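You operate a simulated robot arm through the tools that you are given. There is no shell and no other tool. Be economical: measure what you need, move in short steps, check, and stop when the job is done.

You are at the controls of a simulated two-armed robot. One attempt, no reset.

## Task
Open the drawer of the store bench, fetch the small blue plug and set it in the inside of the store bench drawer and shut the drawer again. Put the tall cup from the top of the white bench on the shelf under the middle steel table. Pick up the green can marked "shade" from the top of the white bench with one hand, pass it to the other hand and put it on the shelf under the lone steel table. Take the small grey cup and put it on the shelf under the wood-topped bench. Take the teal can on the top of the long steel bench and put it away on the shelf under the long steel bench. Any order will do. Set down upright: tall cup, green can, small grey cup, teal can.

Only the result counts: the job must be done as asked and must still hold three seconds after the hand-in. Knocking over, shifting, dropping, spilling or breaking anything else fails it.

## Robot
Two 6-joint arms with two-finger grippers on one trunk, on a base that drives. Base frame: it is fixed to the floor where the robot stands at the start and does not move with it; the origin is under the middle of the robot, x ahead of it, y to its left, z up. Lengths are in mm, angles in degrees, forces in N, time in s.
The left shoulder is at the start at [70, 148, 1242], the right one opposite. With the tool pointing down near the work surface each hand reaches from about 260 to 380 mm from the robot's upright axis, wherever it stands, measured 20 degrees to its own side. Places, roughly: drawer of the store bench [800, 100, 800]; green can [-1750, 3250, 1000]; inside of the store bench drawer [800, 200, 800]; shelf under the lone steel table [-2300, 1400, 200]; shelf under the long steel bench [-1800, -2100, 200]; shelf under the middle steel table [-700, -800, 200]; shelf under the wood-topped bench [-3600, 400, 200]; small blue plug (3x3x3 cm) [0, 1200, 600]; small grey cup (5x5x6 cm) [-4600, 3200, 900]; tall cup [-1250, 2500, 1000]; teal can [-2000, -1250, 1000]. Payload 2.69 kg a hand.
Tool frame (each hand has its own): the origin (TCP) lies between the finger pads and is the grasp point; the fingertips stand 20 mm ahead of it; z points along the fingers, y is the line along which they close. Largest opening 100 mm; the body of the gripper starts 63 mm behind the TCP.
Orientation is told as [roll, pitch, yaw] about the base's x, y, z axes, in that order, counted from this pose: with the fingers straight down and closing along the base's y, the tool's x points along the base's -x, its y along +y and its z along -z.

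## Interface
- The arms move only by the tool play_rows. It takes "left_commands", "right_commands" or both (then of equal length, played together; a hand with none holds still); each is a list of rows, each a list of 2 entries, a list of its own where there are three numbers: the shift along the tool's x, y, z in mm, then the turn, a rotation vector about the tool's x, y, z in degrees. In form: [[[dx, dy, dz], [rx, ry, rz]], ...]. A call has 1 to 20 rows; each row is the pose to reach, as a shift and turn from the pose commanded when the call began, along the tool's axes at that moment. "left_hand" and "right_hand" are, for a hand that has rows, the gripper command, from -1 (shut) to 1 (fully open), values between in proportion, set as the call begins (left out, the last holds). A row lasts 0.2 s, in which the tool goes at most 50 mm and 8.6 degrees; a call with a longer step from one row to the next is refused whole, and so is a gripper value outside its range. Where a pose cannot be reached the arm comes as near as it can. A force on the tool above 40 N (or 10 N above the force at the start of the call, whichever is more), or a blocked arm, ends the call early, and 0.2 s more pass. The fingers move at their own pace (about 45 mm/s each) and stop on an object; they squeeze with about 20 N. The grip force told is the motor's: it shows also when the fingers shut on nothing. Time passes only in rows, and 0.2 s behind the last, so rows that repeat a pose let the fingers close. It gives the time, the measured TCP pose, the force on the tool (base axes), the opening and the grip force at its end, in the units of the frame above (readings bear some noise), with the torque about the TCP (base axes, N m) and any sound that the robot's microphone picked up, and new pictures: "show" is both (left out), scene, wrist or none (wrist: the cameras of the hands that moved).
- Cameras (640 x 400 px; columns grow to the right, rows downward): "scene" is now at [111.8, -49.8, 1437.2]; the picture's right is [-0.64, -0.77, -0.00], its down [-0.70, 0.58, -0.42] and it looks along [0.32, -0.27, -0.91] (base axes); focal length 214 px, centre (320, 200). "left" rides on the left gripper at [70, 19, -99] in its tool frame; the picture's right is [-0.26, 0.97, 0.00], its down [-0.75, -0.20, -0.63] and it looks along [-0.61, -0.16, 0.78] (tool axes); focal length 230 px, centre (320, 200). "right" rides on the right gripper at [70, -19, -99] in its tool frame; the picture's right is [0.26, 0.97, 0.00], its down [-0.75, 0.20, -0.63] and it looks along [-0.61, 0.16, 0.78] (tool axes); focal length 230 px, centre (320, 200). There is no depth. A picture from a camera that has moved, and an enlarged one, comes with that camera's place and axes in the base frame and with its lens. The place of the scene camera against the robot may be out by one fixed shift of up to 25 mm in any direction.
- move_column(by): slides the trunk up (or, below 0, down) by that many mm; the arms and the scene camera ride with it, the base frame stays. It gives what a move gives, with no picture.
- drive_base(legs): drives the robot by 1 to 6 legs, each [ahead, turn to the left] in mm and degrees, along the robot's own axes; the way and the turn of a leg run together, so that a leg with both is an arc; at most 1500 mm and 180 degrees a leg. The arms and the cameras ride along, it lands a little off, and it stops where it bumps. It gives what a move gives, and a new picture of the scene camera.
- turn_head(pan, tilt): turns the head with the scene camera to pan (to the left, within 86 degrees either way) and tilt (down, from -29 to 69), counted from straight ahead of the robot. It gives what a move gives, and a new picture of the scene camera.
- enlarge(camera, box): a new picture of the part [left, top, right, bottom] of that camera's present view, enlarged. The clock stands still meanwhile.
- finish_job(): hands the job in; it is judged then, once.

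Work in short steps. Places have to be worked out from the pictures, the camera data and where the tool is seen: move nearer, look again, correct. Check each grasp and each placing, and mend what went wrong. You have 196 turns and 260 pictures in all, those below and enlarged ones among them. Open the grippers and draw the arms clear of the work before you hand the job in, unless the task says otherwise; then end with one line.

The tools are called after ">>>" as a command line: name --argument value ..., lists and objects as JSON in quotes. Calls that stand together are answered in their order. play_rows: Moves the arms, as the interface text tells. Its arguments: {"type":"object","properties":{"left_commands":{"type":"array","items":{"type":"array"}},"left_hand":{"type":"number"},"right_commands":{"type":"array","items":{"type":"array"}},"right_hand":{"type":"number"},"show":{"type":"string","enum":["both","scene","wrist","none"]}},"required":[]} The other tools are called the same way: move_column (by) slides the trunk up or down; drive_base (legs) drives the base; turn_head (pan, tilt) turns the head that bears the scene camera; enlarge (camera, box) takes an enlarged picture of a part of a camera's view; finish_job () hands the job in.

At the start:

```text
time_s: 0.0
left_eef_pos: [526.4, -75.2, 1134.6]
left_tcp_rot: [0.0, 0.1, 0.0]
left_force: [0.8, -0.1, -0.7]
left_ft_torque: [0.0, 0.0, -0.01]
left_finger_gap: 100.2
left_gripper_force: 0.1
right_eef_pos: [308.0, -363.7, 1050.0]
right_tcp_rot: [0.0, 0.0, 0.0]
right_force: [0.2, -0.7, -0.1]
right_ft_torque: [0.0, -0.03, -0.02]
right_finger_gap: 100.0
right_gripper_force: 0.1
trunk travel left (down, up): [-800.0, 140.0]
robot x, y, heading: [0.2, -1.1, -0.1]
head pan, tilt: [-39.6, 65.3]
```

scene: 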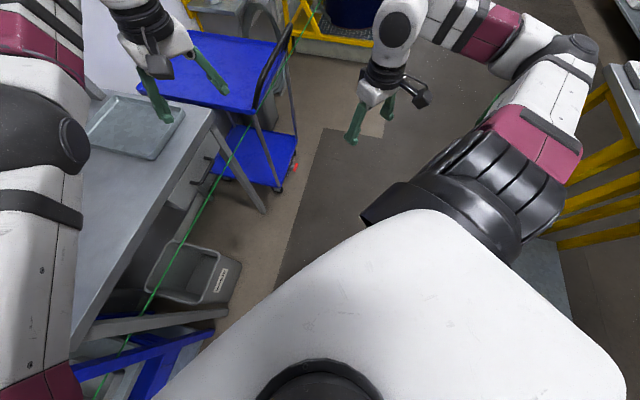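
right: 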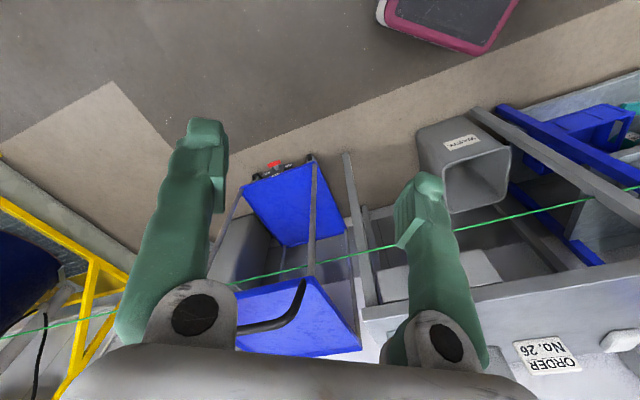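
left: 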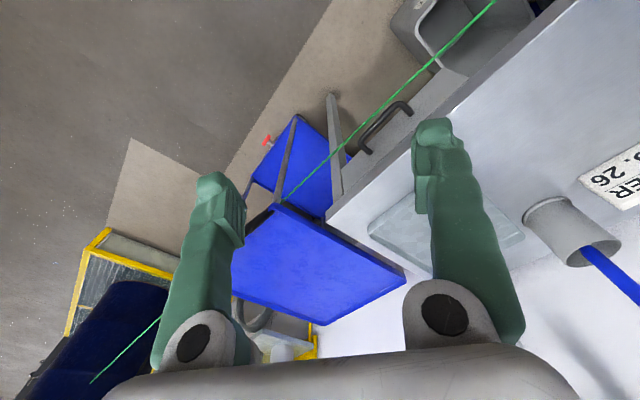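

I start by looking straight ahead to see the store bench and its drawer.

>>> turn_head --pan 0 --tilt 35

>>> turn_head --pan 80 --tilt 25

>>> turn_head --pan -80 --tilt 25

```text
time_s: 1.1
left_eef_pos: [525.3, -74.6, 1134.6]
left_tcp_rot: [0.0, -0.1, 0.1]
left_force: [0.6, 0.2, 0.3]
left_ft_torque: [0.01, -0.02, 0.0]
left_finger_gap: 99.8
left_gripper_force: 0.0
right_eef_pos: [307.4, -365.2, 1049.5]
right_tcp_rot: [-0.1, 0.0, 0.0]
right_force: [0.1, 0.6, 0.6]
right_ft_torque: [0.0, 0.01, 0.0]
right_finger_gap: 99.8
right_gripper_force: 0.0
trunk travel left (down, up): [-800.0, 140.0]
robot x, y, heading: [3.0, -2.1, 0.2]
head pan, tilt: [0.0, 35.0]
camera scene: at [153.4, -11.3, 1477.3], right [0.0, -1.0, 0.0], down [-0.57, 0.0, -0.82], along [0.82, 0.0, -0.57], focal length 214 px, centre (320, 200)
```

scene: 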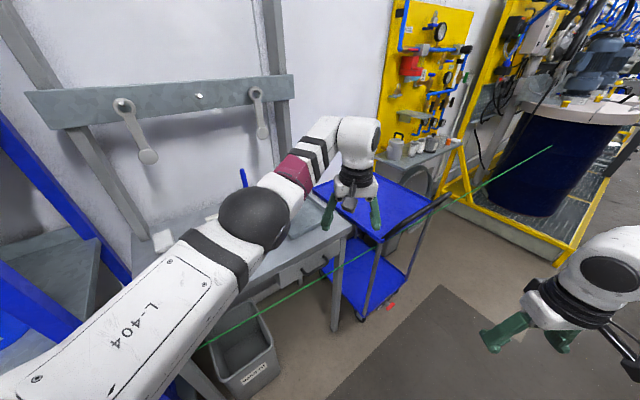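

```text
time_s: 2.6
left_eef_pos: [524.8, -74.3, 1134.2]
left_tcp_rot: [0.0, -0.1, 0.0]
left_force: [0.0, 0.8, 0.7]
left_ft_torque: [-0.01, 0.01, 0.03]
left_finger_gap: 100.1
left_gripper_force: 0.0
right_eef_pos: [307.3, -364.5, 1049.6]
right_tcp_rot: [0.1, 0.0, -0.1]
right_force: [-0.8, -1.0, 0.4]
right_ft_torque: [-0.04, 0.0, 0.02]
right_finger_gap: 100.1
right_gripper_force: 0.0
trunk travel left (down, up): [-800.0, 140.0]
robot x, y, heading: [-0.0, -1.8, 0.2]
head pan, tilt: [80.0, 25.0]
camera scene: at [81.5, 79.5, 1493.2], right [0.98, -0.17, 0.0], down [-0.07, -0.42, -0.91], along [0.16, 0.89, -0.42], focal length 214 px, centre (320, 200)
```

scene: 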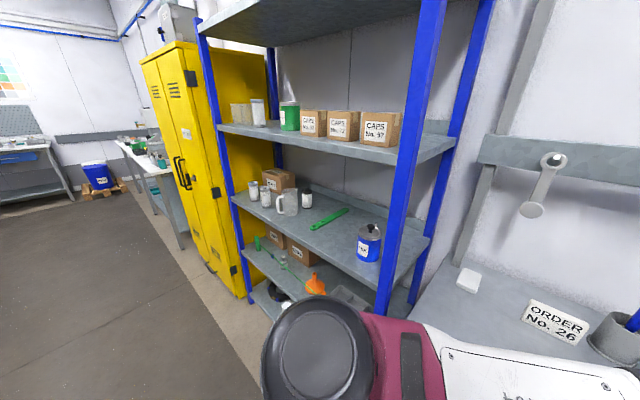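

```text
time_s: 5.0
left_eef_pos: [525.8, -75.3, 1135.1]
left_tcp_rot: [-0.1, 0.0, 0.0]
left_force: [0.5, -0.4, -0.6]
left_ft_torque: [0.02, 0.01, 0.02]
left_finger_gap: 100.1
left_gripper_force: 0.1
right_eef_pos: [306.4, -365.4, 1050.1]
right_tcp_rot: [0.0, 0.0, 0.0]
right_force: [-0.8, 0.9, 0.0]
right_ft_torque: [-0.01, -0.02, -0.02]
right_finger_gap: 100.1
right_gripper_force: 0.1
trunk travel left (down, up): [-800.0, 140.0]
robot x, y, heading: [-1.1, -3.2, -0.3]
head pan, tilt: [-80.0, 25.0]
camera scene: at [81.5, -102.0, 1493.2], right [-0.98, -0.17, 0.0], down [-0.07, 0.42, -0.91], along [0.16, -0.89, -0.42], focal length 214 px, centre (320, 200)
```

scene: 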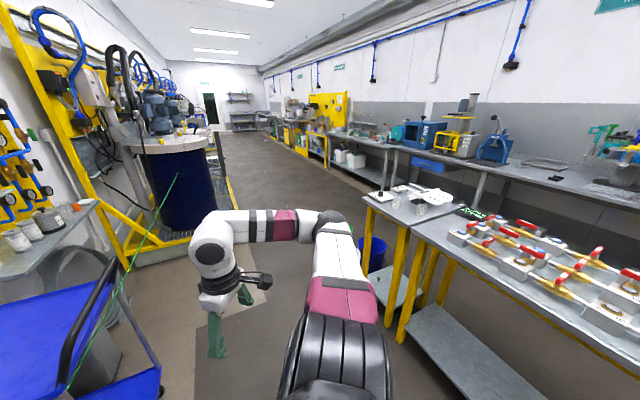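

There is a thin green line running in front of the bench. I take closer looks at it, the drawer and the rack with the plug.

>>> enlarge --camera "left" --box '[240, 60, 480, 210]'

>>> turn_head --pan 50 --tilt 45

>>> turn_head --pan 86 --tilt 40

```text
2.67 times, centred on (360, 135) of left
camera zoom: at [458.6, -56.5, 1233.0], right [0.26, 0.97, 0.0], down [0.75, -0.2, 0.63], along [0.61, -0.16, -0.78], focal length 614 px, centre (213, 373)
```

zoom: 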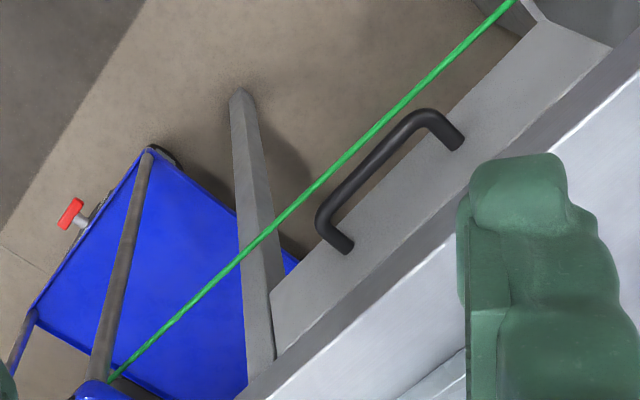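

```text
time_s: 7.2
left_eef_pos: [526.2, -73.6, 1134.6]
left_tcp_rot: [0.0, 0.0, 0.0]
left_force: [0.6, 0.0, -0.5]
left_ft_torque: [0.03, -0.03, 0.01]
left_finger_gap: 100.0
left_gripper_force: 0.0
right_eef_pos: [307.4, -363.9, 1050.0]
right_tcp_rot: [0.0, 0.0, 0.0]
right_force: [-0.2, 0.7, -1.1]
right_ft_torque: [0.0, 0.01, -0.01]
right_finger_gap: 100.3
right_gripper_force: 0.0
trunk travel left (down, up): [-800.0, 140.0]
robot x, y, heading: [-1.6, 2.1, -0.4]
head pan, tilt: [50.0, 45.0]
camera scene: at [117.7, 51.0, 1462.6], right [0.77, -0.64, 0.0], down [-0.45, -0.54, -0.71], along [0.45, 0.54, -0.71], focal length 214 px, centre (320, 200)
```

scene: 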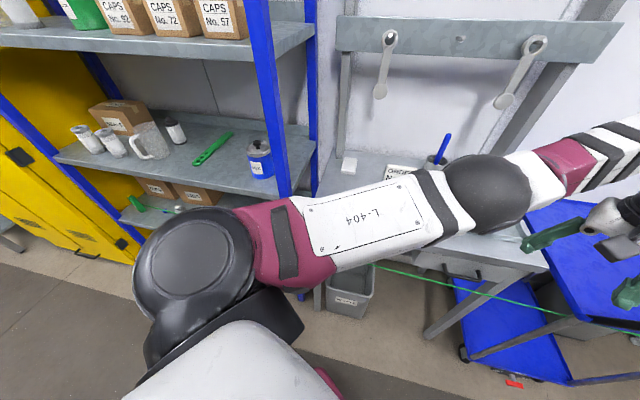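

```text
time_s: 8.2
left_eef_pos: [526.4, -74.2, 1135.5]
left_tcp_rot: [0.0, 0.1, 0.0]
left_force: [-0.9, -0.2, -0.9]
left_ft_torque: [0.04, -0.02, -0.03]
left_finger_gap: 100.4
left_gripper_force: 0.0
right_eef_pos: [307.4, -364.6, 1049.9]
right_tcp_rot: [-0.1, 0.0, 0.0]
right_force: [0.2, 0.4, -0.4]
right_ft_torque: [0.01, -0.01, 0.01]
right_finger_gap: 100.0
right_gripper_force: 0.1
trunk travel left (down, up): [-800.0, 140.0]
robot x, y, heading: [-1.8, 0.7, 0.3]
head pan, tilt: [85.9, 40.0]
camera scene: at [71.6, 73.5, 1469.9], right [1.0, -0.07, 0.0], down [-0.05, -0.64, -0.77], along [0.05, 0.76, -0.64], focal length 214 px, centre (320, 200)
```

scene: 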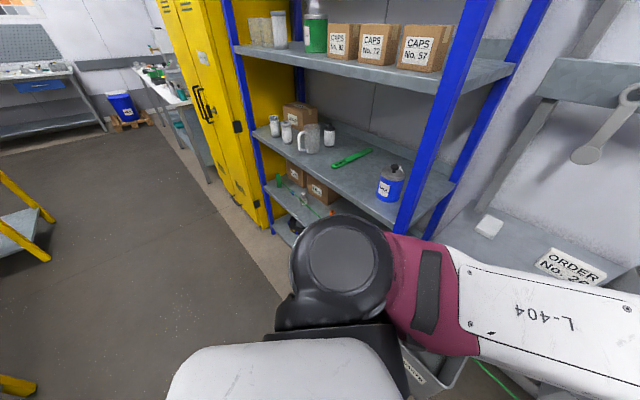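

The green line is a real cord strung across the front of the bench. I need its exact place relative to the drawer, so I move the left hand back and left for a second viewpoint and look again.

>>> play_rows --left_commands '[[[35, 30, 0], [0, 0, 0]], [[70, 60, 0], [0, 0, 0]], [[105, 90, 0], [0, 0, 0]], [[140, 120, 0], [0, 0, 0]], [[140, 120, 0], [0, 0, 0]]]' --show "wrist"

>>> enlarge --camera "left" --box '[200, 0, 520, 200]'

>>> turn_head --pan 0 --tilt 60

```text
time_s: 9.4
left_eef_pos: [529.0, -53.9, 1125.0]
left_tcp_rot: [0.0, 0.1, 0.0]
left_force: [0.5, 0.8, 0.1]
left_ft_torque: [-0.01, -0.01, 0.0]
left_finger_gap: 100.1
left_gripper_force: 0.1
left hand out of reach, approached as far as the arm can: row 1, 2, 3, 4, 5
right_eef_pos: [307.0, -365.0, 1049.7]
right_tcp_rot: [-0.1, 0.0, 0.0]
right_force: [-0.4, -0.4, -0.4]
right_ft_torque: [-0.03, 0.01, 0.0]
right_finger_gap: 99.9
right_gripper_force: 0.1
trunk travel left (down, up): [-800.0, 140.0]
robot x, y, heading: [-0.1, 0.4, 0.1]
head pan, tilt: [85.9, 40.0]
camera left: at [460.6, -36.0, 1223.6], right [0.26, 0.97, 0.0], down [0.75, -0.2, 0.63], along [0.61, -0.16, -0.78], focal length 230 px, centre (320, 200)
```

left: 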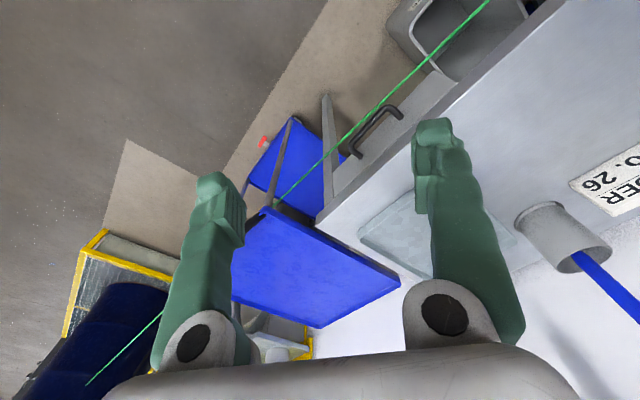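

```text
2.00 times, centred on (360, 100) of left
camera zoom: at [460.6, -36.0, 1223.6], right [0.26, 0.97, 0.0], down [0.75, -0.2, 0.63], along [0.61, -0.16, -0.78], focal length 460 px, centre (240, 400)
```

zoom: 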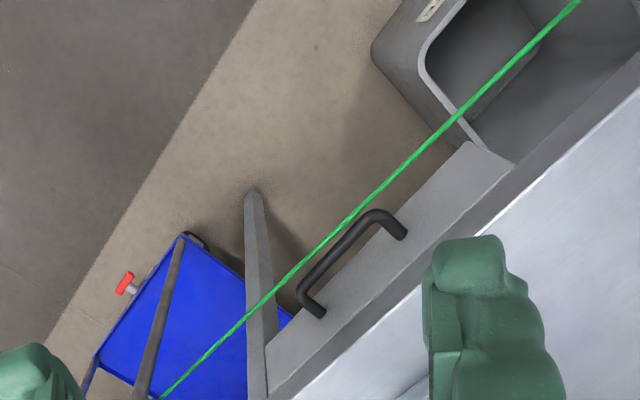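

```text
time_s: 11.0
left_eef_pos: [527.9, -53.0, 1125.5]
left_tcp_rot: [-0.1, -0.1, 0.0]
left_force: [0.6, 0.3, 0.6]
left_ft_torque: [0.0, 0.02, 0.0]
left_finger_gap: 99.9
left_gripper_force: 0.0
right_eef_pos: [307.2, -364.2, 1050.2]
right_tcp_rot: [-0.1, 0.0, 0.0]
right_force: [-0.1, 0.8, 0.3]
right_ft_torque: [-0.04, 0.01, 0.02]
right_finger_gap: 100.3
right_gripper_force: 0.0
trunk travel left (down, up): [-800.0, 140.0]
robot x, y, heading: [-2.3, -0.5, 0.0]
head pan, tilt: [0.0, 60.0]
camera scene: at [132.1, -11.1, 1443.1], right [0.0, -1.0, 0.0], down [-0.87, 0.0, -0.5], along [0.5, 0.0, -0.87], focal length 214 px, centre (320, 200)
```

scene: 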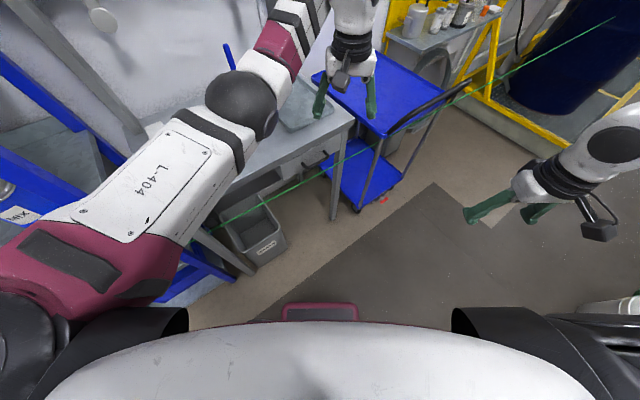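

I enlarge the scene view of the drawer and cord for triangulation.

>>> enlarge --camera "scene" --box '[180, 60, 420, 210]'

>>> drive_base --legs '[[-250, 0]]'

>>> enlarge --camera "left" --box '[240, 60, 480, 210]'

```text
2.67 times, centred on (300, 135) of scene
camera zoom: at [132.1, -11.1, 1443.1], right [0.0, -1.0, 0.0], down [-0.87, 0.0, -0.5], along [0.5, 0.0, -0.87], focal length 572 px, centre (373, 373)
```

zoom: 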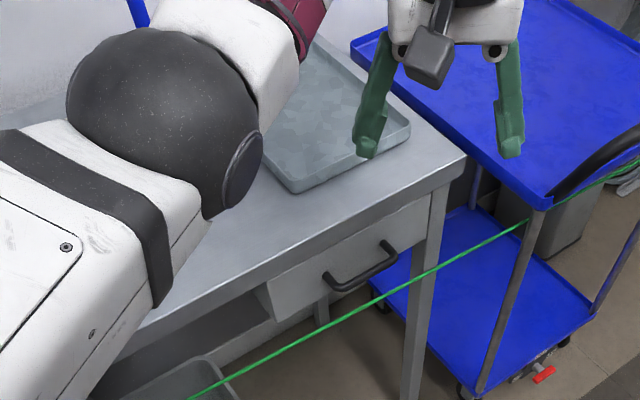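

```text
time_s: 12.8
left_eef_pos: [275.2, -53.1, 1123.5]
left_tcp_rot: [0.0, 0.0, 0.0]
left_force: [0.2, 0.5, 0.3]
left_ft_torque: [0.05, 0.03, -0.01]
left_finger_gap: 99.9
left_gripper_force: 0.0
right_eef_pos: [54.6, -365.0, 1049.3]
right_tcp_rot: [-0.1, 0.0, 0.0]
right_force: [0.2, -0.5, -0.5]
right_ft_torque: [0.02, 0.0, -0.01]
right_finger_gap: 100.0
right_gripper_force: 0.0
trunk travel left (down, up): [-800.0, 140.0]
robot x, y, heading: [-253.6, -1.7, -0.1]
head pan, tilt: [0.0, 60.0]
camera scene: at [-120.3, -11.1, 1442.8], right [0.0, -1.0, 0.0], down [-0.87, 0.0, -0.5], along [0.5, 0.0, -0.87], focal length 214 px, centre (320, 200)
```

scene: 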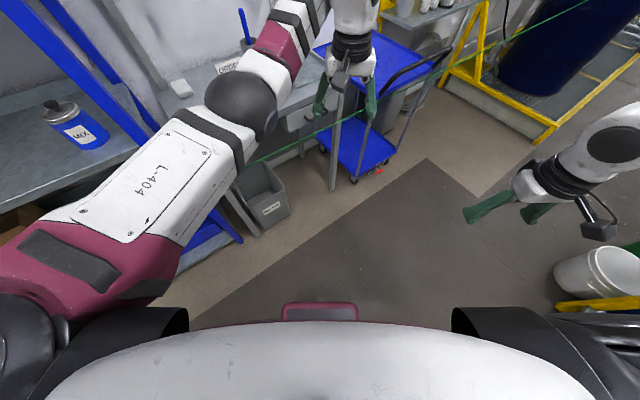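

```text
2.67 times, centred on (360, 135) of left
camera zoom: at [207.8, -35.4, 1222.6], right [0.26, 0.97, 0.0], down [0.75, -0.2, 0.63], along [0.61, -0.16, -0.78], focal length 614 px, centre (213, 373)
```

zoom: 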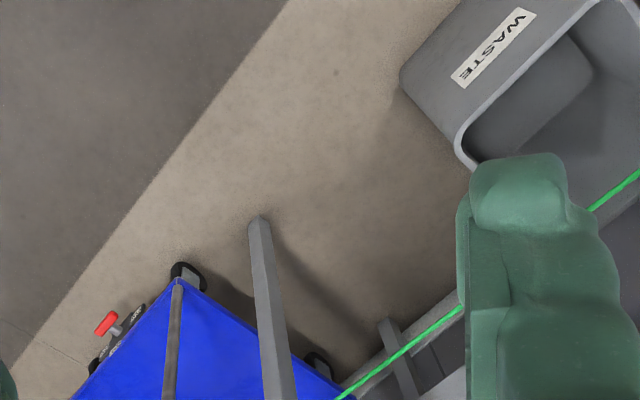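

The two hand views put the cord near (670,0,715), running parallel to the bench front (the bench is turned about 30°) and well below the handle (z≈850). I'll get the plug first, so I turn toward the rack and look.

>>> drive_base --legs '[[0, 90]]'

>>> turn_head --pan 0 --tilt 35

>>> turn_head --pan -40 --tilt 40

```text
time_s: 17.0
left_eef_pos: [-187.8, 525.9, 1125.8]
left_tcp_rot: [0.1, 0.0, 88.4]
left_force: [-0.1, -1.1, 0.1]
left_ft_torque: [0.01, 0.02, -0.02]
left_finger_gap: 100.1
left_gripper_force: 0.0
right_eef_pos: [117.9, 298.4, 1050.0]
right_tcp_rot: [0.0, 0.0, 88.6]
right_force: [-0.2, -0.5, 0.0]
right_ft_torque: [-0.02, 0.02, -0.02]
right_finger_gap: 100.1
right_gripper_force: 0.1
trunk travel left (down, up): [-800.0, 140.0]
robot x, y, heading: [-251.3, 1.9, 88.6]
head pan, tilt: [0.0, 60.0]
camera scene: at [-236.0, 105.7, 1443.1], right [1.0, -0.03, 0.0], down [-0.02, -0.87, -0.5], along [0.01, 0.5, -0.87], focal length 214 px, centre (320, 200)
```

scene: 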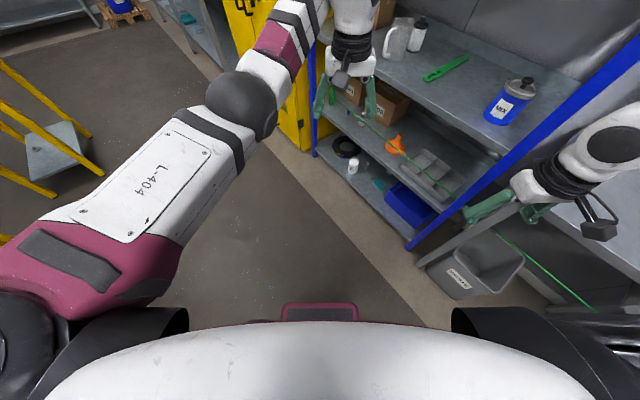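

```text
time_s: 17.9
left_eef_pos: [-187.8, 526.6, 1123.6]
left_tcp_rot: [0.0, 0.0, 88.5]
left_force: [-0.1, 0.5, -0.1]
left_ft_torque: [0.02, -0.01, -0.01]
left_finger_gap: 100.0
left_gripper_force: 0.0
right_eef_pos: [117.3, 298.0, 1048.7]
right_tcp_rot: [0.0, -0.2, 88.4]
right_force: [-0.1, -0.4, 0.2]
right_ft_torque: [-0.03, 0.02, 0.0]
right_finger_gap: 99.8
right_gripper_force: 0.1
trunk travel left (down, up): [-800.0, 140.0]
robot x, y, heading: [-254.2, -3.3, 88.4]
head pan, tilt: [0.0, 35.0]
camera scene: at [-236.1, 127.3, 1477.3], right [1.0, -0.03, 0.0], down [-0.01, -0.57, -0.82], along [0.02, 0.82, -0.57], focal length 214 px, centre (320, 200)
```

scene: 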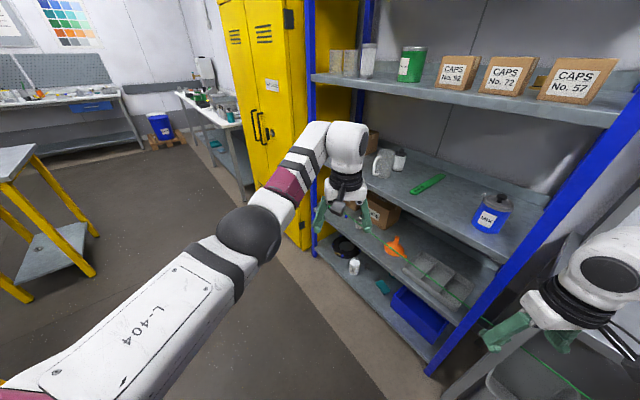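

```text
time_s: 18.9
left_eef_pos: [-187.6, 526.3, 1125.2]
left_tcp_rot: [0.0, 0.1, 88.5]
left_force: [-0.2, -0.7, -0.2]
left_ft_torque: [-0.05, 0.04, -0.01]
left_finger_gap: 99.8
left_gripper_force: 0.0
right_eef_pos: [118.0, 296.7, 1050.1]
right_tcp_rot: [0.0, 0.0, 88.4]
right_force: [0.3, 0.3, 0.3]
right_ft_torque: [0.02, 0.02, 0.01]
right_finger_gap: 100.1
right_gripper_force: 0.0
trunk travel left (down, up): [-800.0, 140.0]
robot x, y, heading: [-255.2, 0.9, 88.3]
head pan, tilt: [-40.0, 40.0]
camera scene: at [-182.0, 103.0, 1469.8], right [0.75, -0.66, 0.0], down [-0.43, -0.48, -0.77], along [0.51, 0.57, -0.64], focal length 214 px, centre (320, 200)
```

scene: 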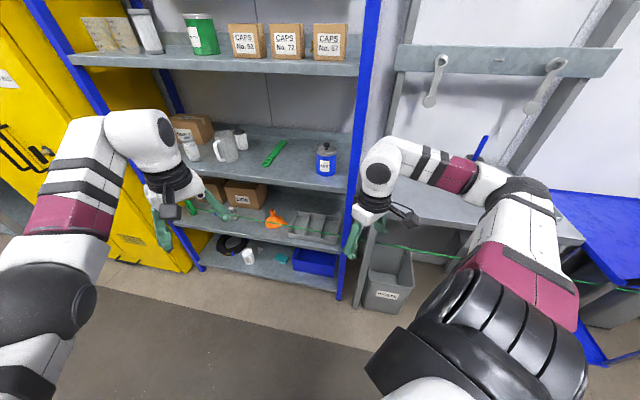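

The rack and bench share a wall turned by 30°, and the cord runs along the lower shelf. I enlarge that area to find the plug.

>>> enlarge --camera "scene" --box '[140, 165, 380, 315]'

```text
2.67 times, centred on (260, 240) of scene
camera zoom: at [-182.0, 103.0, 1469.8], right [0.75, -0.66, 0.0], down [-0.43, -0.48, -0.77], along [0.51, 0.57, -0.64], focal length 572 px, centre (480, 93)
```

zoom: 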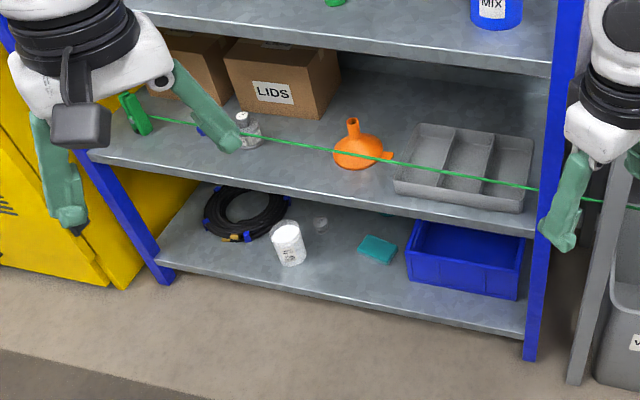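

The plug seems to be hidden behind the left hand at about (-44,1189,600), close to the cord. I drive to a stance 750 mm in front of it facing the rack.

>>> drive_base --legs '[[0, 30], [918, 0], [0, -88]]'

>>> turn_head --pan -15 --tilt 45

```text
time_s: 28.9
left_eef_pos: [-232.3, 1043.6, 1124.6]
left_tcp_rot: [0.1, 0.1, 33.4]
left_force: [0.1, -0.4, 0.7]
left_ft_torque: [-0.01, -0.01, 0.03]
left_finger_gap: 100.3
left_gripper_force: 0.0
right_eef_pos: [-246.6, 662.0, 1050.6]
right_tcp_rot: [0.0, -0.1, 33.2]
right_force: [0.7, 0.5, -0.9]
right_ft_torque: [-0.02, 0.0, 0.0]
right_finger_gap: 100.0
right_gripper_force: 0.0
trunk travel left (down, up): [-800.0, 140.0]
robot x, y, heading: [-699.6, 801.3, 33.0]
head pan, tilt: [-40.0, 40.0]
camera scene: at [-561.3, 805.3, 1469.8], right [-0.12, -0.99, 0.0], down [-0.64, 0.08, -0.77], along [0.76, -0.09, -0.64], focal length 214 px, centre (320, 200)
```

scene: 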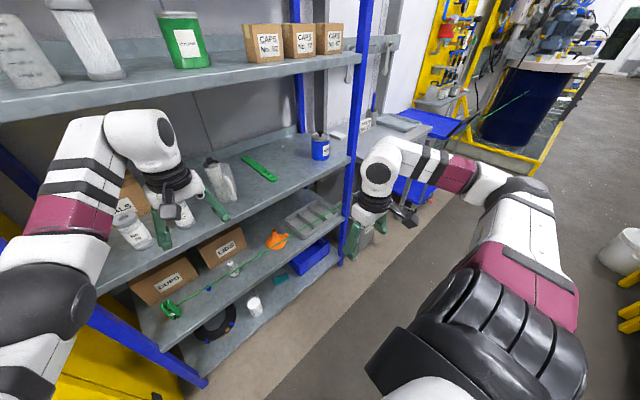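

```text
time_s: 29.8
left_eef_pos: [-232.2, 1042.8, 1125.6]
left_tcp_rot: [0.0, 0.0, 33.3]
left_force: [-0.4, -0.2, 0.1]
left_ft_torque: [0.0, 0.04, 0.02]
left_finger_gap: 100.1
left_gripper_force: 0.1
right_eef_pos: [-245.9, 662.0, 1050.3]
right_tcp_rot: [0.0, -0.1, 33.2]
right_force: [-0.5, -0.3, 0.6]
right_ft_torque: [-0.01, 0.0, -0.01]
right_finger_gap: 100.1
right_gripper_force: 0.0
trunk travel left (down, up): [-800.0, 140.0]
robot x, y, heading: [-704.1, 799.4, 33.2]
head pan, tilt: [-15.0, 45.0]
camera scene: at [-568.3, 840.0, 1462.6], right [0.31, -0.95, 0.0], down [-0.67, -0.22, -0.71], along [0.67, 0.22, -0.71], focal length 214 px, centre (320, 200)
```

scene: 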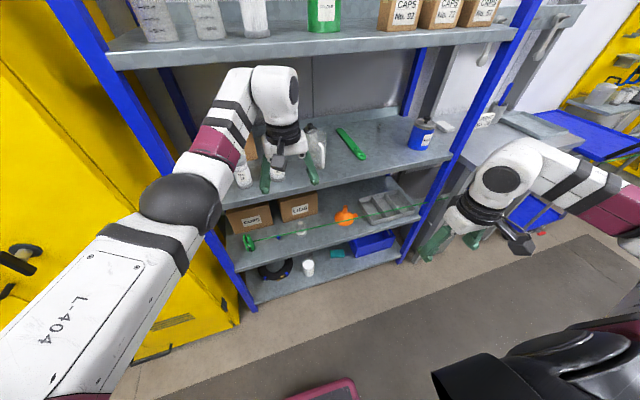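

>>> enlarge --camera "scene" --box '[220, 180, 380, 280]'

```text
4.00 times, centred on (300, 230) of scene
camera zoom: at [-568.3, 840.0, 1462.6], right [0.31, -0.95, 0.0], down [-0.67, -0.22, -0.71], along [0.67, 0.22, -0.71], focal length 858 px, centre (400, 80)
```

zoom: 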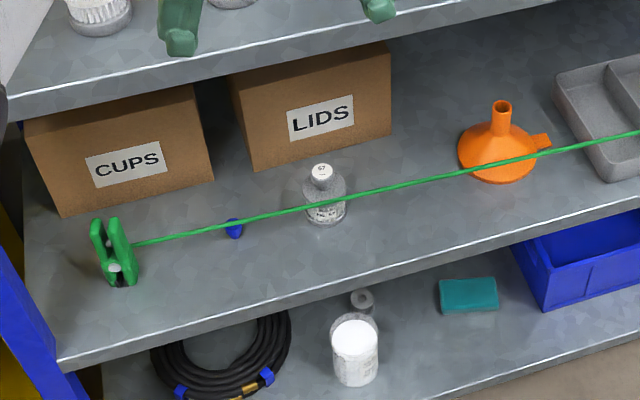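

The blue plug sits just behind/below the cord, roughly 110 mm in from the lower shelf's front edge. I lower the trunk and tilt the left hand to point forward so that its camera can look at plug and cord closely.

>>> move_column --by -300

>>> play_rows --left_commands '[[[0, 0, 0], [0, -8, 0]], [[0, 0, 0], [0, -16, 0]], [[0, 0, 0], [0, -24, 0]], [[0, 0, 0], [0, -32, 0]], [[0, 0, 0], [0, -40, 0]], [[0, 0, 0], [0, -48, 0]], [[0, 0, 0], [0, -56, 0]], [[0, 0, 0], [0, -64, 0]], [[0, 0, 0], [0, -72, 0]], [[0, 0, 0], [0, -80, 0]], [[0, 0, 0], [0, -80, 0]]]' --left_hand 0

```text
time_s: 32.8
left_eef_pos: [-231.6, 1042.1, 825.4]
left_tcp_rot: [0.0, 0.0, 33.3]
left_force: [1.3, -0.3, 0.4]
left_ft_torque: [0.03, 0.0, -0.01]
left_finger_gap: 99.9
left_gripper_force: 0.0
right_eef_pos: [-245.3, 662.2, 750.8]
right_tcp_rot: [0.0, -0.1, 33.1]
right_force: [0.5, -0.3, 0.5]
right_ft_torque: [0.01, 0.01, -0.03]
right_finger_gap: 100.3
right_gripper_force: 0.0
trunk travel left (down, up): [-500.0, 440.0]
robot x, y, heading: [-701.0, 799.1, 33.0]
head pan, tilt: [-15.0, 45.0]
```

```text
time_s: 35.2
left_eef_pos: [-347.0, 1239.5, 850.0]
left_tcp_rot: [-5.8, -75.8, 33.2]
left_force: [-0.3, -0.7, -0.7]
left_ft_torque: [0.03, 0.0, 0.0]
left_finger_gap: 49.8
left_gripper_force: 0.0
left hand out of reach, approached as far as the arm can: row 1, 2, 3, 4, 5, 6, 7, 8, 9, 10, 11
right_eef_pos: [-245.5, 663.1, 751.5]
right_tcp_rot: [0.1, -0.1, 33.2]
right_force: [0.0, 0.9, -0.2]
right_ft_torque: [0.01, 0.0, 0.01]
right_finger_gap: 100.0
right_gripper_force: 0.0
trunk travel left (down, up): [-500.0, 440.0]
robot x, y, heading: [-701.2, 797.9, 33.3]
head pan, tilt: [-15.0, 45.0]
camera scene: at [-568.5, 840.2, 1162.6], right [0.31, -0.95, 0.0], down [-0.67, -0.22, -0.71], along [0.67, 0.22, -0.71], focal length 214 px, centre (320, 200)
camera left: at [-452.2, 1202.6, 804.1], right [-0.39, 0.89, 0.23], down [-0.3, -0.36, 0.89], along [0.87, 0.28, 0.41], focal length 230 px, centre (320, 200)
```

scene: 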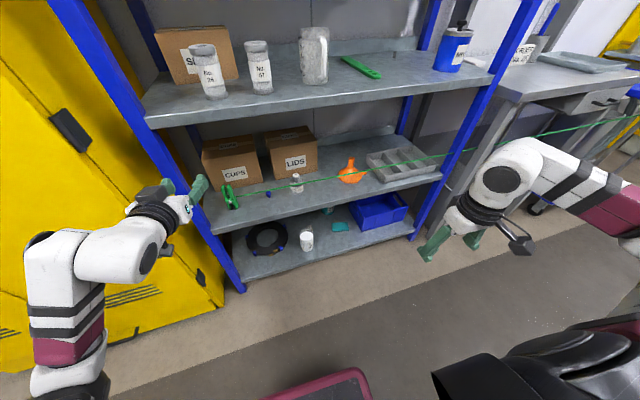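
left: 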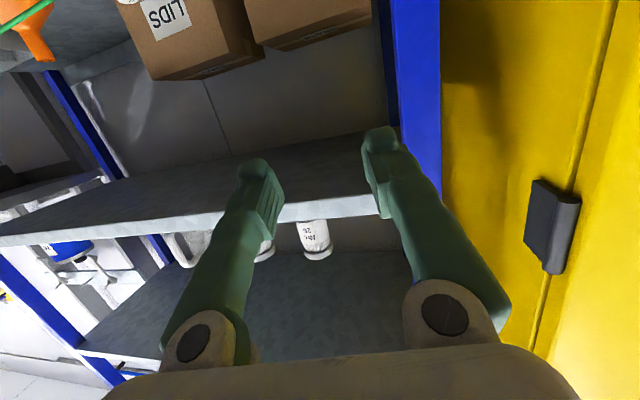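

Hand points forward (its camera is on the underside then). The scene camera is now 300 mm lower, so an enlargement gives a good triangulation baseline for plug and cord.

>>> enlarge --camera "scene" --box '[200, 150, 360, 250]'

```text
4.00 times, centred on (280, 200) of scene
camera zoom: at [-568.5, 840.2, 1162.6], right [0.31, -0.95, 0.0], down [-0.67, -0.22, -0.71], along [0.67, 0.22, -0.71], focal length 858 px, centre (480, 200)
```

zoom: 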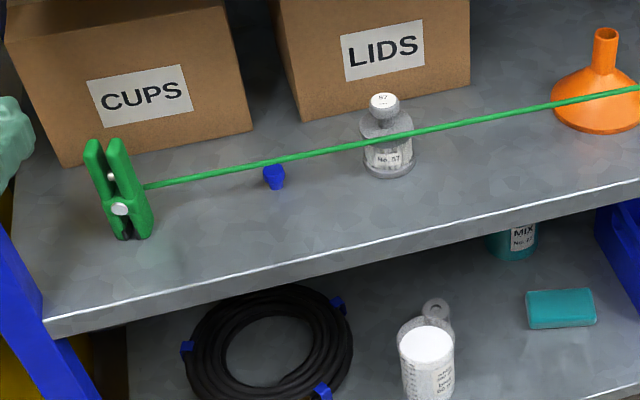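

Triangulated: plug ≈(-30,1237,561) on a shelf at z≈546; the cord passes over it at z≈593 only ~13 mm in front. So I must go in nearly horizontally under the cord, with the hand's camera on the upper side; I roll the left hand by 180° about its axis, away from the rack.

>>> play_rows --left_commands '[[[0, 0, -20], [0, 0, 8.5]], [[0, 0, -40], [0, 0, 17]], [[0, 0, -60], [0, 0, 25.5]], [[0, 0, -80], [0, 0, 34]], [[0, 0, -100], [0, 0, 42.5]], [[0, 0, -100], [0, 0, 51]], [[0, 0, -100], [0, 0, 59.5]], [[0, 0, -100], [0, 0, 68]], [[0, 0, -100], [0, 0, 76.5]], [[0, 0, -100], [0, 0, 85]], [[0, 0, -100], [0, 0, 93.5]], [[0, 0, -100], [0, 0, 102]], [[0, 0, -100], [0, 0, 110.5]], [[0, 0, -100], [0, 0, 119]], [[0, 0, -100], [0, 0, 127.5]], [[0, 0, -100], [0, 0, 136]], [[0, 0, -100], [0, 0, 144.5]], [[0, 0, -100], [0, 0, 153]], [[0, 0, -100], [0, 0, 161.5]], [[0, 0, -100], [0, 0, 170]]]' --show "scene"

```text
time_s: 39.4
left_eef_pos: [-490.1, 1277.7, 972.3]
left_tcp_rot: [71.6, 35.6, -74.6]
left_force: [0.4, -0.4, -0.2]
left_ft_torque: [0.02, -0.01, 0.0]
left_finger_gap: 49.7
left_gripper_force: 0.1
left hand out of reach, approached as far as the arm can: row 3, 4, 5, 6, 7, 8, 9, 10, 11, 12, 13, 14, 15, 16, 17, 18, 19, 20
right_eef_pos: [-245.5, 662.0, 750.2]
right_tcp_rot: [-0.1, -0.1, 33.2]
right_force: [0.2, 0.7, -0.5]
right_ft_torque: [0.03, -0.02, -0.02]
right_finger_gap: 100.0
right_gripper_force: 0.1
trunk travel left (down, up): [-500.0, 440.0]
robot x, y, heading: [-702.8, 797.3, 33.3]
head pan, tilt: [-15.0, 45.0]
camera scene: at [-568.7, 840.4, 1162.6], right [0.31, -0.95, 0.0], down [-0.67, -0.22, -0.71], along [0.67, 0.22, -0.71], focal length 214 px, centre (320, 200)
```

scene: 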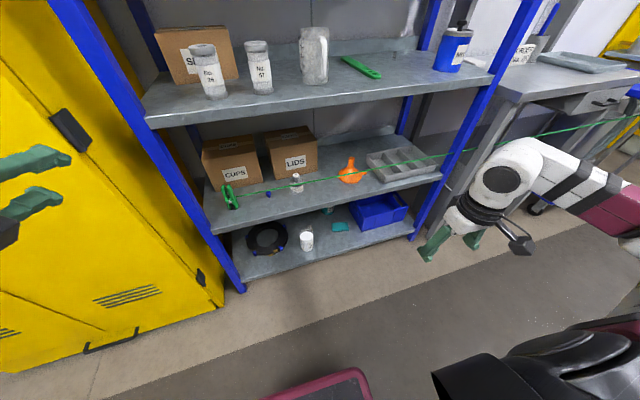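

The hand is about 120° of the way round and still pointing forward; the retract made it unreachable. I continue rolling while moving forward, right and down to a more comfortable place in front of the rack.

>>> play_rows --left_commands '[[[-17, -4, 19], [0, 0, 7]], [[-34, -8, 38], [0, 0, 14]], [[-51, -12, 57], [0, 0, 21]], [[-68, -15, 76], [0, 0, 28]], [[-85, -19, 95], [0, 0, 35]], [[-102, -23, 114], [0, 0, 42]], [[-120, -27, 135], [0, 0, 50]], [[-120, -27, 135], [0, 0, 50]]]'

```text
time_s: 41.2
left_eef_pos: [-490.7, 1278.3, 971.5]
left_tcp_rot: [71.6, 35.6, -74.6]
left_force: [-0.4, -0.1, 0.3]
left_ft_torque: [-0.03, 0.03, -0.01]
left_finger_gap: 49.7
left_gripper_force: 0.1
left hand out of reach, approached as far as the arm can: row 1, 2, 3, 4, 5, 6, 7, 8
right_eef_pos: [-245.7, 662.7, 749.8]
right_tcp_rot: [0.0, -0.1, 33.0]
right_force: [-0.2, -0.2, -0.2]
right_ft_torque: [0.03, -0.04, 0.03]
right_finger_gap: 100.1
right_gripper_force: 0.1
trunk travel left (down, up): [-500.0, 440.0]
robot x, y, heading: [-704.7, 798.5, 33.4]
head pan, tilt: [-15.0, 45.0]
camera scene: at [-568.6, 840.4, 1162.6], right [0.31, -0.95, 0.0], down [-0.67, -0.22, -0.71], along [0.67, 0.22, -0.71], focal length 214 px, centre (320, 200)
camera left: at [-581.0, 1280.5, 1050.8], right [0.49, -0.64, 0.59], down [-0.47, -0.77, -0.43], along [0.73, -0.07, -0.68], focal length 230 px, centre (320, 200)
```

scene: 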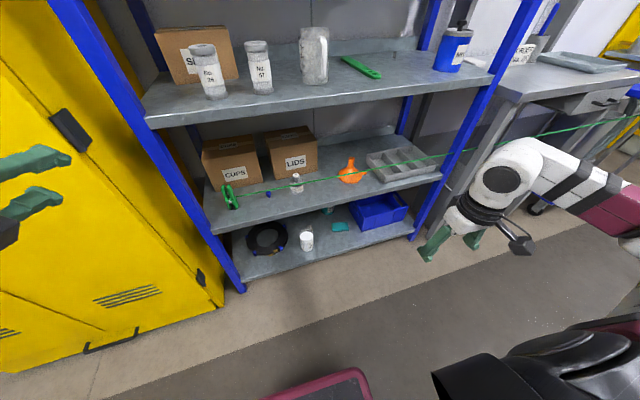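
left: 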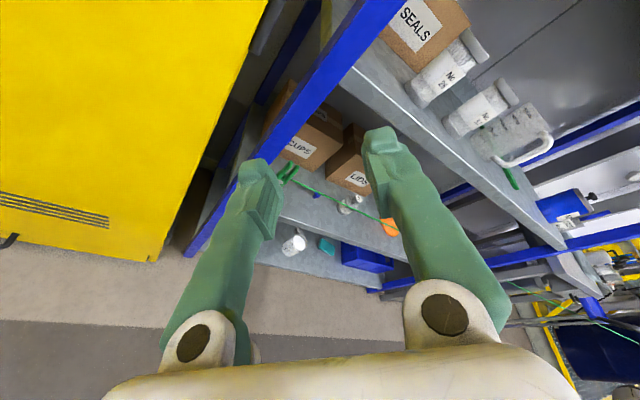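

Joint limit in that direction. I unroll back and go on toward the other direction at a roomier pose.

>>> play_rows --left_commands '[[[-10, -3, 8], [0, 0, -8.5]], [[-20, -6, 16], [0, 0, -17]], [[-30, -10, 24], [0, 0, -25.5]], [[-40, -13, 32], [0, 0, -34]], [[-50, -16, 40], [0, 0, -42.5]], [[-60, -20, 48], [0, 0, -51]], [[-70, -23, 56], [0, 0, -59.5]], [[-80, -26, 64], [0, 0, -68]], [[-90, -30, 72], [0, 0, -76.5]], [[-100, -33, 80], [0, 0, -85]], [[-110, -36, 88], [0, 0, -93.5]], [[-120, -40, 96], [0, 0, -102]], [[-130, -43, 104], [0, 0, -110.5]], [[-140, -46, 112], [0, 0, -119]], [[-150, -50, 120], [0, 0, -127.5]], [[-165, -54, 130], [0, 0, -136]], [[-165, -54, 130], [0, 0, -144.5]], [[-165, -54, 130], [0, 0, -153]], [[-165, -54, 130], [0, 0, -161.5]], [[-165, -54, 130], [0, 0, -170]]]' --show "none"

```text
time_s: 45.4
left_eef_pos: [-365.7, 1237.4, 798.7]
left_tcp_rot: [-68.8, -44.8, 101.0]
left_force: [-0.7, -0.1, 0.7]
left_ft_torque: [0.01, 0.03, 0.02]
left_finger_gap: 50.1
left_gripper_force: 0.1
left hand out of reach, approached as far as the arm can: row 1, 2, 3, 4, 5, 6, 7, 8, 9, 10, 11, 12
right_eef_pos: [-246.3, 662.3, 749.9]
right_tcp_rot: [-0.1, -0.1, 33.3]
right_force: [-0.4, 0.7, 0.4]
right_ft_torque: [0.03, -0.01, 0.01]
right_finger_gap: 100.1
right_gripper_force: 0.0
trunk travel left (down, up): [-500.0, 440.0]
robot x, y, heading: [-702.8, 800.2, 33.4]
head pan, tilt: [-15.0, 45.0]
```

That way is reachable so far. I continue rolling in the same direction.

>>> play_rows --left_commands '[[[0, 0, 0], [0, 0, -8.5]], [[0, 0, 0], [0, 0, -17]], [[0, 0, 0], [0, 0, -25.5]], [[0, 0, 0], [0, 0, -34]], [[0, 0, 0], [0, 0, -42.5]], [[0, 0, 0], [0, 0, -51]], [[0, 0, 0], [0, 0, -59.5]], [[0, 0, 0], [0, 0, -68]], [[0, 0, 0], [0, 0, -76.5]], [[0, 0, 0], [0, 0, -85]], [[0, 0, 0], [0, 0, -93.5]], [[0, 0, 0], [0, 0, -102]], [[0, 0, 0], [0, 0, -110.5]], [[0, 0, 0], [0, 0, -119]], [[0, 0, 0], [0, 0, -127.5]], [[0, 0, 0], [0, 0, -134]]]' --show "both"

```text
time_s: 48.8
left_eef_pos: [-364.6, 1238.1, 799.9]
left_tcp_rot: [-10.9, 74.7, -164.9]
left_force: [-0.4, 0.4, -0.5]
left_ft_torque: [0.02, -0.01, -0.01]
left_finger_gap: 49.9
left_gripper_force: 0.0
right_eef_pos: [-244.9, 662.7, 751.1]
right_tcp_rot: [0.0, -0.2, 33.2]
right_force: [0.5, -0.6, -0.7]
right_ft_torque: [0.0, 0.0, -0.01]
right_finger_gap: 99.9
right_gripper_force: 0.2
trunk travel left (down, up): [-500.0, 440.0]
robot x, y, heading: [-704.8, 801.1, 33.6]
head pan, tilt: [-15.0, 45.0]
camera scene: at [-568.6, 840.4, 1162.6], right [0.31, -0.95, 0.0], down [-0.67, -0.22, -0.71], along [0.67, 0.22, -0.71], focal length 214 px, centre (320, 200)
camera left: at [-423.0, 1183.3, 890.6], right [0.35, -0.89, -0.3], down [-0.82, -0.14, -0.55], along [0.45, 0.44, -0.78], focal length 230 px, centre (320, 200)
```

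scene: 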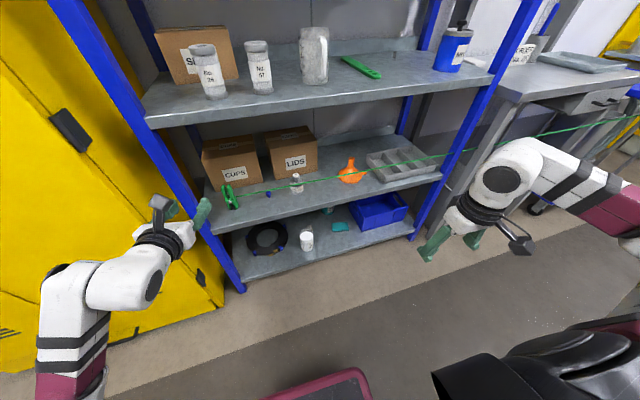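
left: 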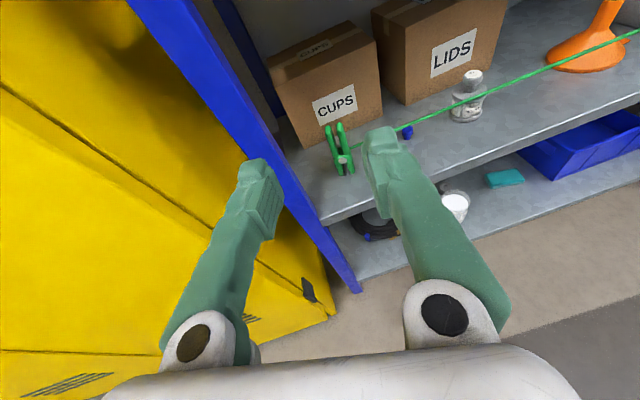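

The hand now points forward with its camera on top and fingers closing horizontally. I lower the trunk by 200 mm and look again for a second fix on plug and cord.

>>> enlarge --camera "left" --box '[320, 60, 480, 160]'

>>> move_column --by -200

>>> enlarge --camera "left" --box '[320, 0, 640, 200]'

```text
4.00 times, centred on (400, 110) of left
camera zoom: at [-423.0, 1183.3, 890.6], right [0.35, -0.89, -0.3], down [-0.82, -0.14, -0.55], along [0.45, 0.44, -0.78], focal length 920 px, centre (0, 560)
```

zoom: 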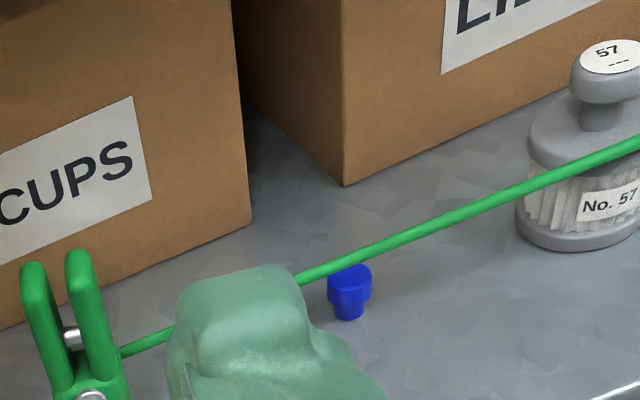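

```text
time_s: 51.0
left_eef_pos: [-367.1, 1238.1, 599.8]
left_tcp_rot: [-11.5, 74.8, -165.5]
left_force: [-0.1, -0.1, -0.2]
left_ft_torque: [0.0, -0.01, -0.01]
left_finger_gap: 50.1
left_gripper_force: 0.1
right_eef_pos: [-245.4, 661.6, 550.1]
right_tcp_rot: [0.2, -0.2, 33.2]
right_force: [-0.5, 1.1, 0.0]
right_ft_torque: [0.0, 0.0, -0.01]
right_finger_gap: 100.1
right_gripper_force: 0.0
trunk travel left (down, up): [-300.0, 640.0]
robot x, y, heading: [-701.9, 802.5, 33.2]
head pan, tilt: [-15.0, 45.0]
```

```text
2.00 times, centred on (480, 100) of left
camera zoom: at [-423.1, 1183.2, 690.7], right [0.35, -0.89, -0.3], down [-0.82, -0.14, -0.55], along [0.45, 0.44, -0.78], focal length 460 px, centre (0, 400)
```

zoom: 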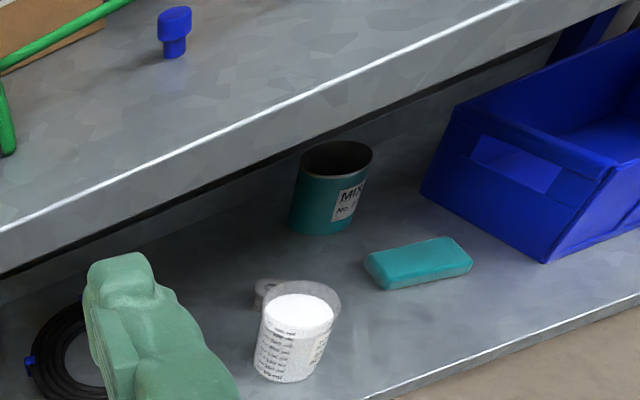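

Refined from the hand camera: plug head at (-43,1248,557), shelf ≈536, cord at (-62,1248,586). I re-position the base so that the left hand lines up about 180 mm short of the plug.

>>> drive_base --legs '[[0, -51.9], [128, 0], [0, 49]]'

>>> play_rows --left_commands '[[[0, 0, 0], [0, 2.5, 0]], [[0, 0, 0], [0, 5, 0]], [[0, 0, 0], [0, 5, 0]]]' --left_hand 0.2 --show "wrist"

```text
time_s: 56.8
left_eef_pos: [-225.8, 1185.9, 599.4]
left_tcp_rot: [-11.4, 74.8, -167.5]
left_force: [-0.1, -0.3, 0.3]
left_ft_torque: [0.05, 0.0, 0.02]
left_finger_gap: 50.0
left_gripper_force: 0.0
right_eef_pos: [-126.5, 605.4, 550.2]
right_tcp_rot: [0.0, -0.2, 31.2]
right_force: [0.5, -0.5, 0.5]
right_ft_torque: [0.01, 0.01, 0.02]
right_finger_gap: 100.1
right_gripper_force: 0.1
trunk travel left (down, up): [-300.0, 640.0]
robot x, y, heading: [-577.4, 758.9, 30.9]
head pan, tilt: [-15.0, 45.0]
camera scene: at [-442.4, 795.8, 962.6], right [0.28, -0.96, 0.0], down [-0.68, -0.2, -0.71], along [0.68, 0.2, -0.71], focal length 214 px, centre (320, 200)
```

scene: 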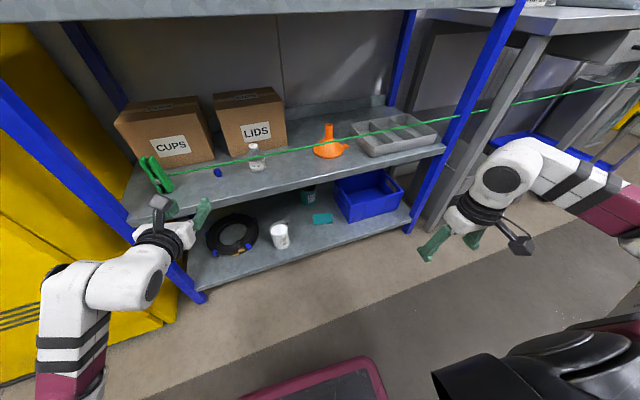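

```text
time_s: 57.6
left_eef_pos: [-227.6, 1191.7, 601.4]
left_tcp_rot: [-16.3, 79.5, -172.8]
left_force: [-1.0, 0.1, -0.2]
left_ft_torque: [0.03, -0.02, 0.01]
left_finger_gap: 59.8
left_gripper_force: 0.1
left hand out of reach, approached as far as the arm can: row 2, 3
right_eef_pos: [-127.0, 606.1, 550.6]
right_tcp_rot: [0.0, -0.2, 31.3]
right_force: [-0.7, 0.8, 0.2]
right_ft_torque: [0.0, -0.01, 0.01]
right_finger_gap: 99.8
right_gripper_force: 0.1
trunk travel left (down, up): [-300.0, 640.0]
robot x, y, heading: [-578.7, 758.6, 31.2]
head pan, tilt: [-15.0, 45.0]
camera left: at [-295.1, 1136.8, 685.1], right [0.33, -0.89, -0.3], down [-0.78, -0.08, -0.62], along [0.53, 0.44, -0.73], focal length 230 px, centre (320, 200)
```

left: 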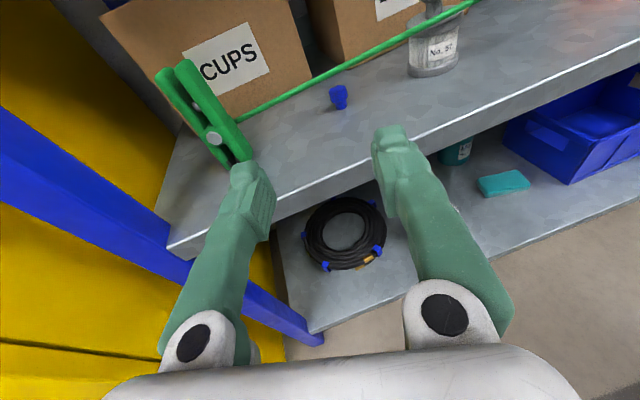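

Plug confirmed at (-44,1249). I drop the trunk 42 mm and shift the hand 47 mm right so driving straight ahead ends on the plug.

>>> move_column --by -42

>>> play_rows --left_commands '[[[1, 15, 2], [0, 0, 0]], [[2, 31, 4], [0, 0, 0]], [[3.5, 46.5, 6], [0, 0, 0]], [[3.5, 46.5, 6], [0, 0, 0]]]' --show "wrist"

```text
time_s: 58.5
left_eef_pos: [-228.3, 1191.4, 558.6]
left_tcp_rot: [-16.2, 79.5, -172.9]
left_force: [-0.9, 0.3, -0.2]
left_ft_torque: [0.0, -0.02, -0.01]
left_finger_gap: 60.2
left_gripper_force: 0.0
right_eef_pos: [-126.0, 605.2, 508.7]
right_tcp_rot: [0.0, -0.2, 31.2]
right_force: [0.4, 0.0, 0.2]
right_ft_torque: [0.01, 0.0, -0.01]
right_finger_gap: 100.2
right_gripper_force: 0.0
trunk travel left (down, up): [-258.0, 682.0]
robot x, y, heading: [-575.9, 758.7, 31.0]
head pan, tilt: [-15.0, 45.0]
```

```text
time_s: 59.5
left_eef_pos: [-216.0, 1178.8, 563.5]
left_tcp_rot: [-14.5, 79.3, -172.6]
left_force: [-0.3, 0.1, 0.0]
left_ft_torque: [0.03, -0.01, -0.01]
left_finger_gap: 60.3
left_gripper_force: 0.0
left hand out of reach, approached as far as the arm can: row 1, 2, 3, 4
right_eef_pos: [-127.2, 606.1, 508.1]
right_tcp_rot: [0.1, -0.1, 31.1]
right_force: [-0.2, 0.5, 0.8]
right_ft_torque: [-0.01, 0.03, 0.0]
right_finger_gap: 100.2
right_gripper_force: 0.1
trunk travel left (down, up): [-258.0, 682.0]
robot x, y, heading: [-579.4, 758.7, 31.5]
head pan, tilt: [-15.0, 45.0]
camera left: at [-284.2, 1125.2, 647.9], right [0.31, -0.9, -0.3], down [-0.79, -0.07, -0.61], along [0.54, 0.42, -0.73], focal length 230 px, centre (320, 200)
```

left: 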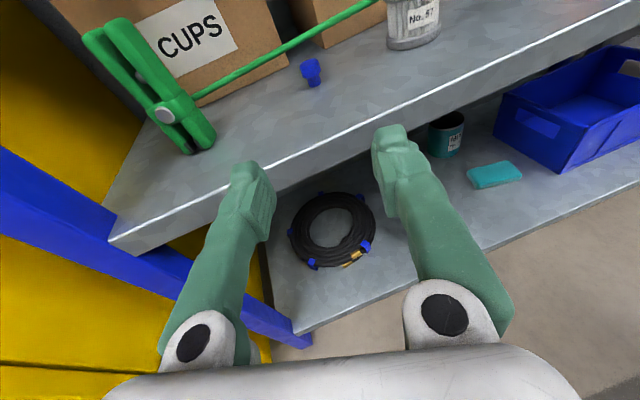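

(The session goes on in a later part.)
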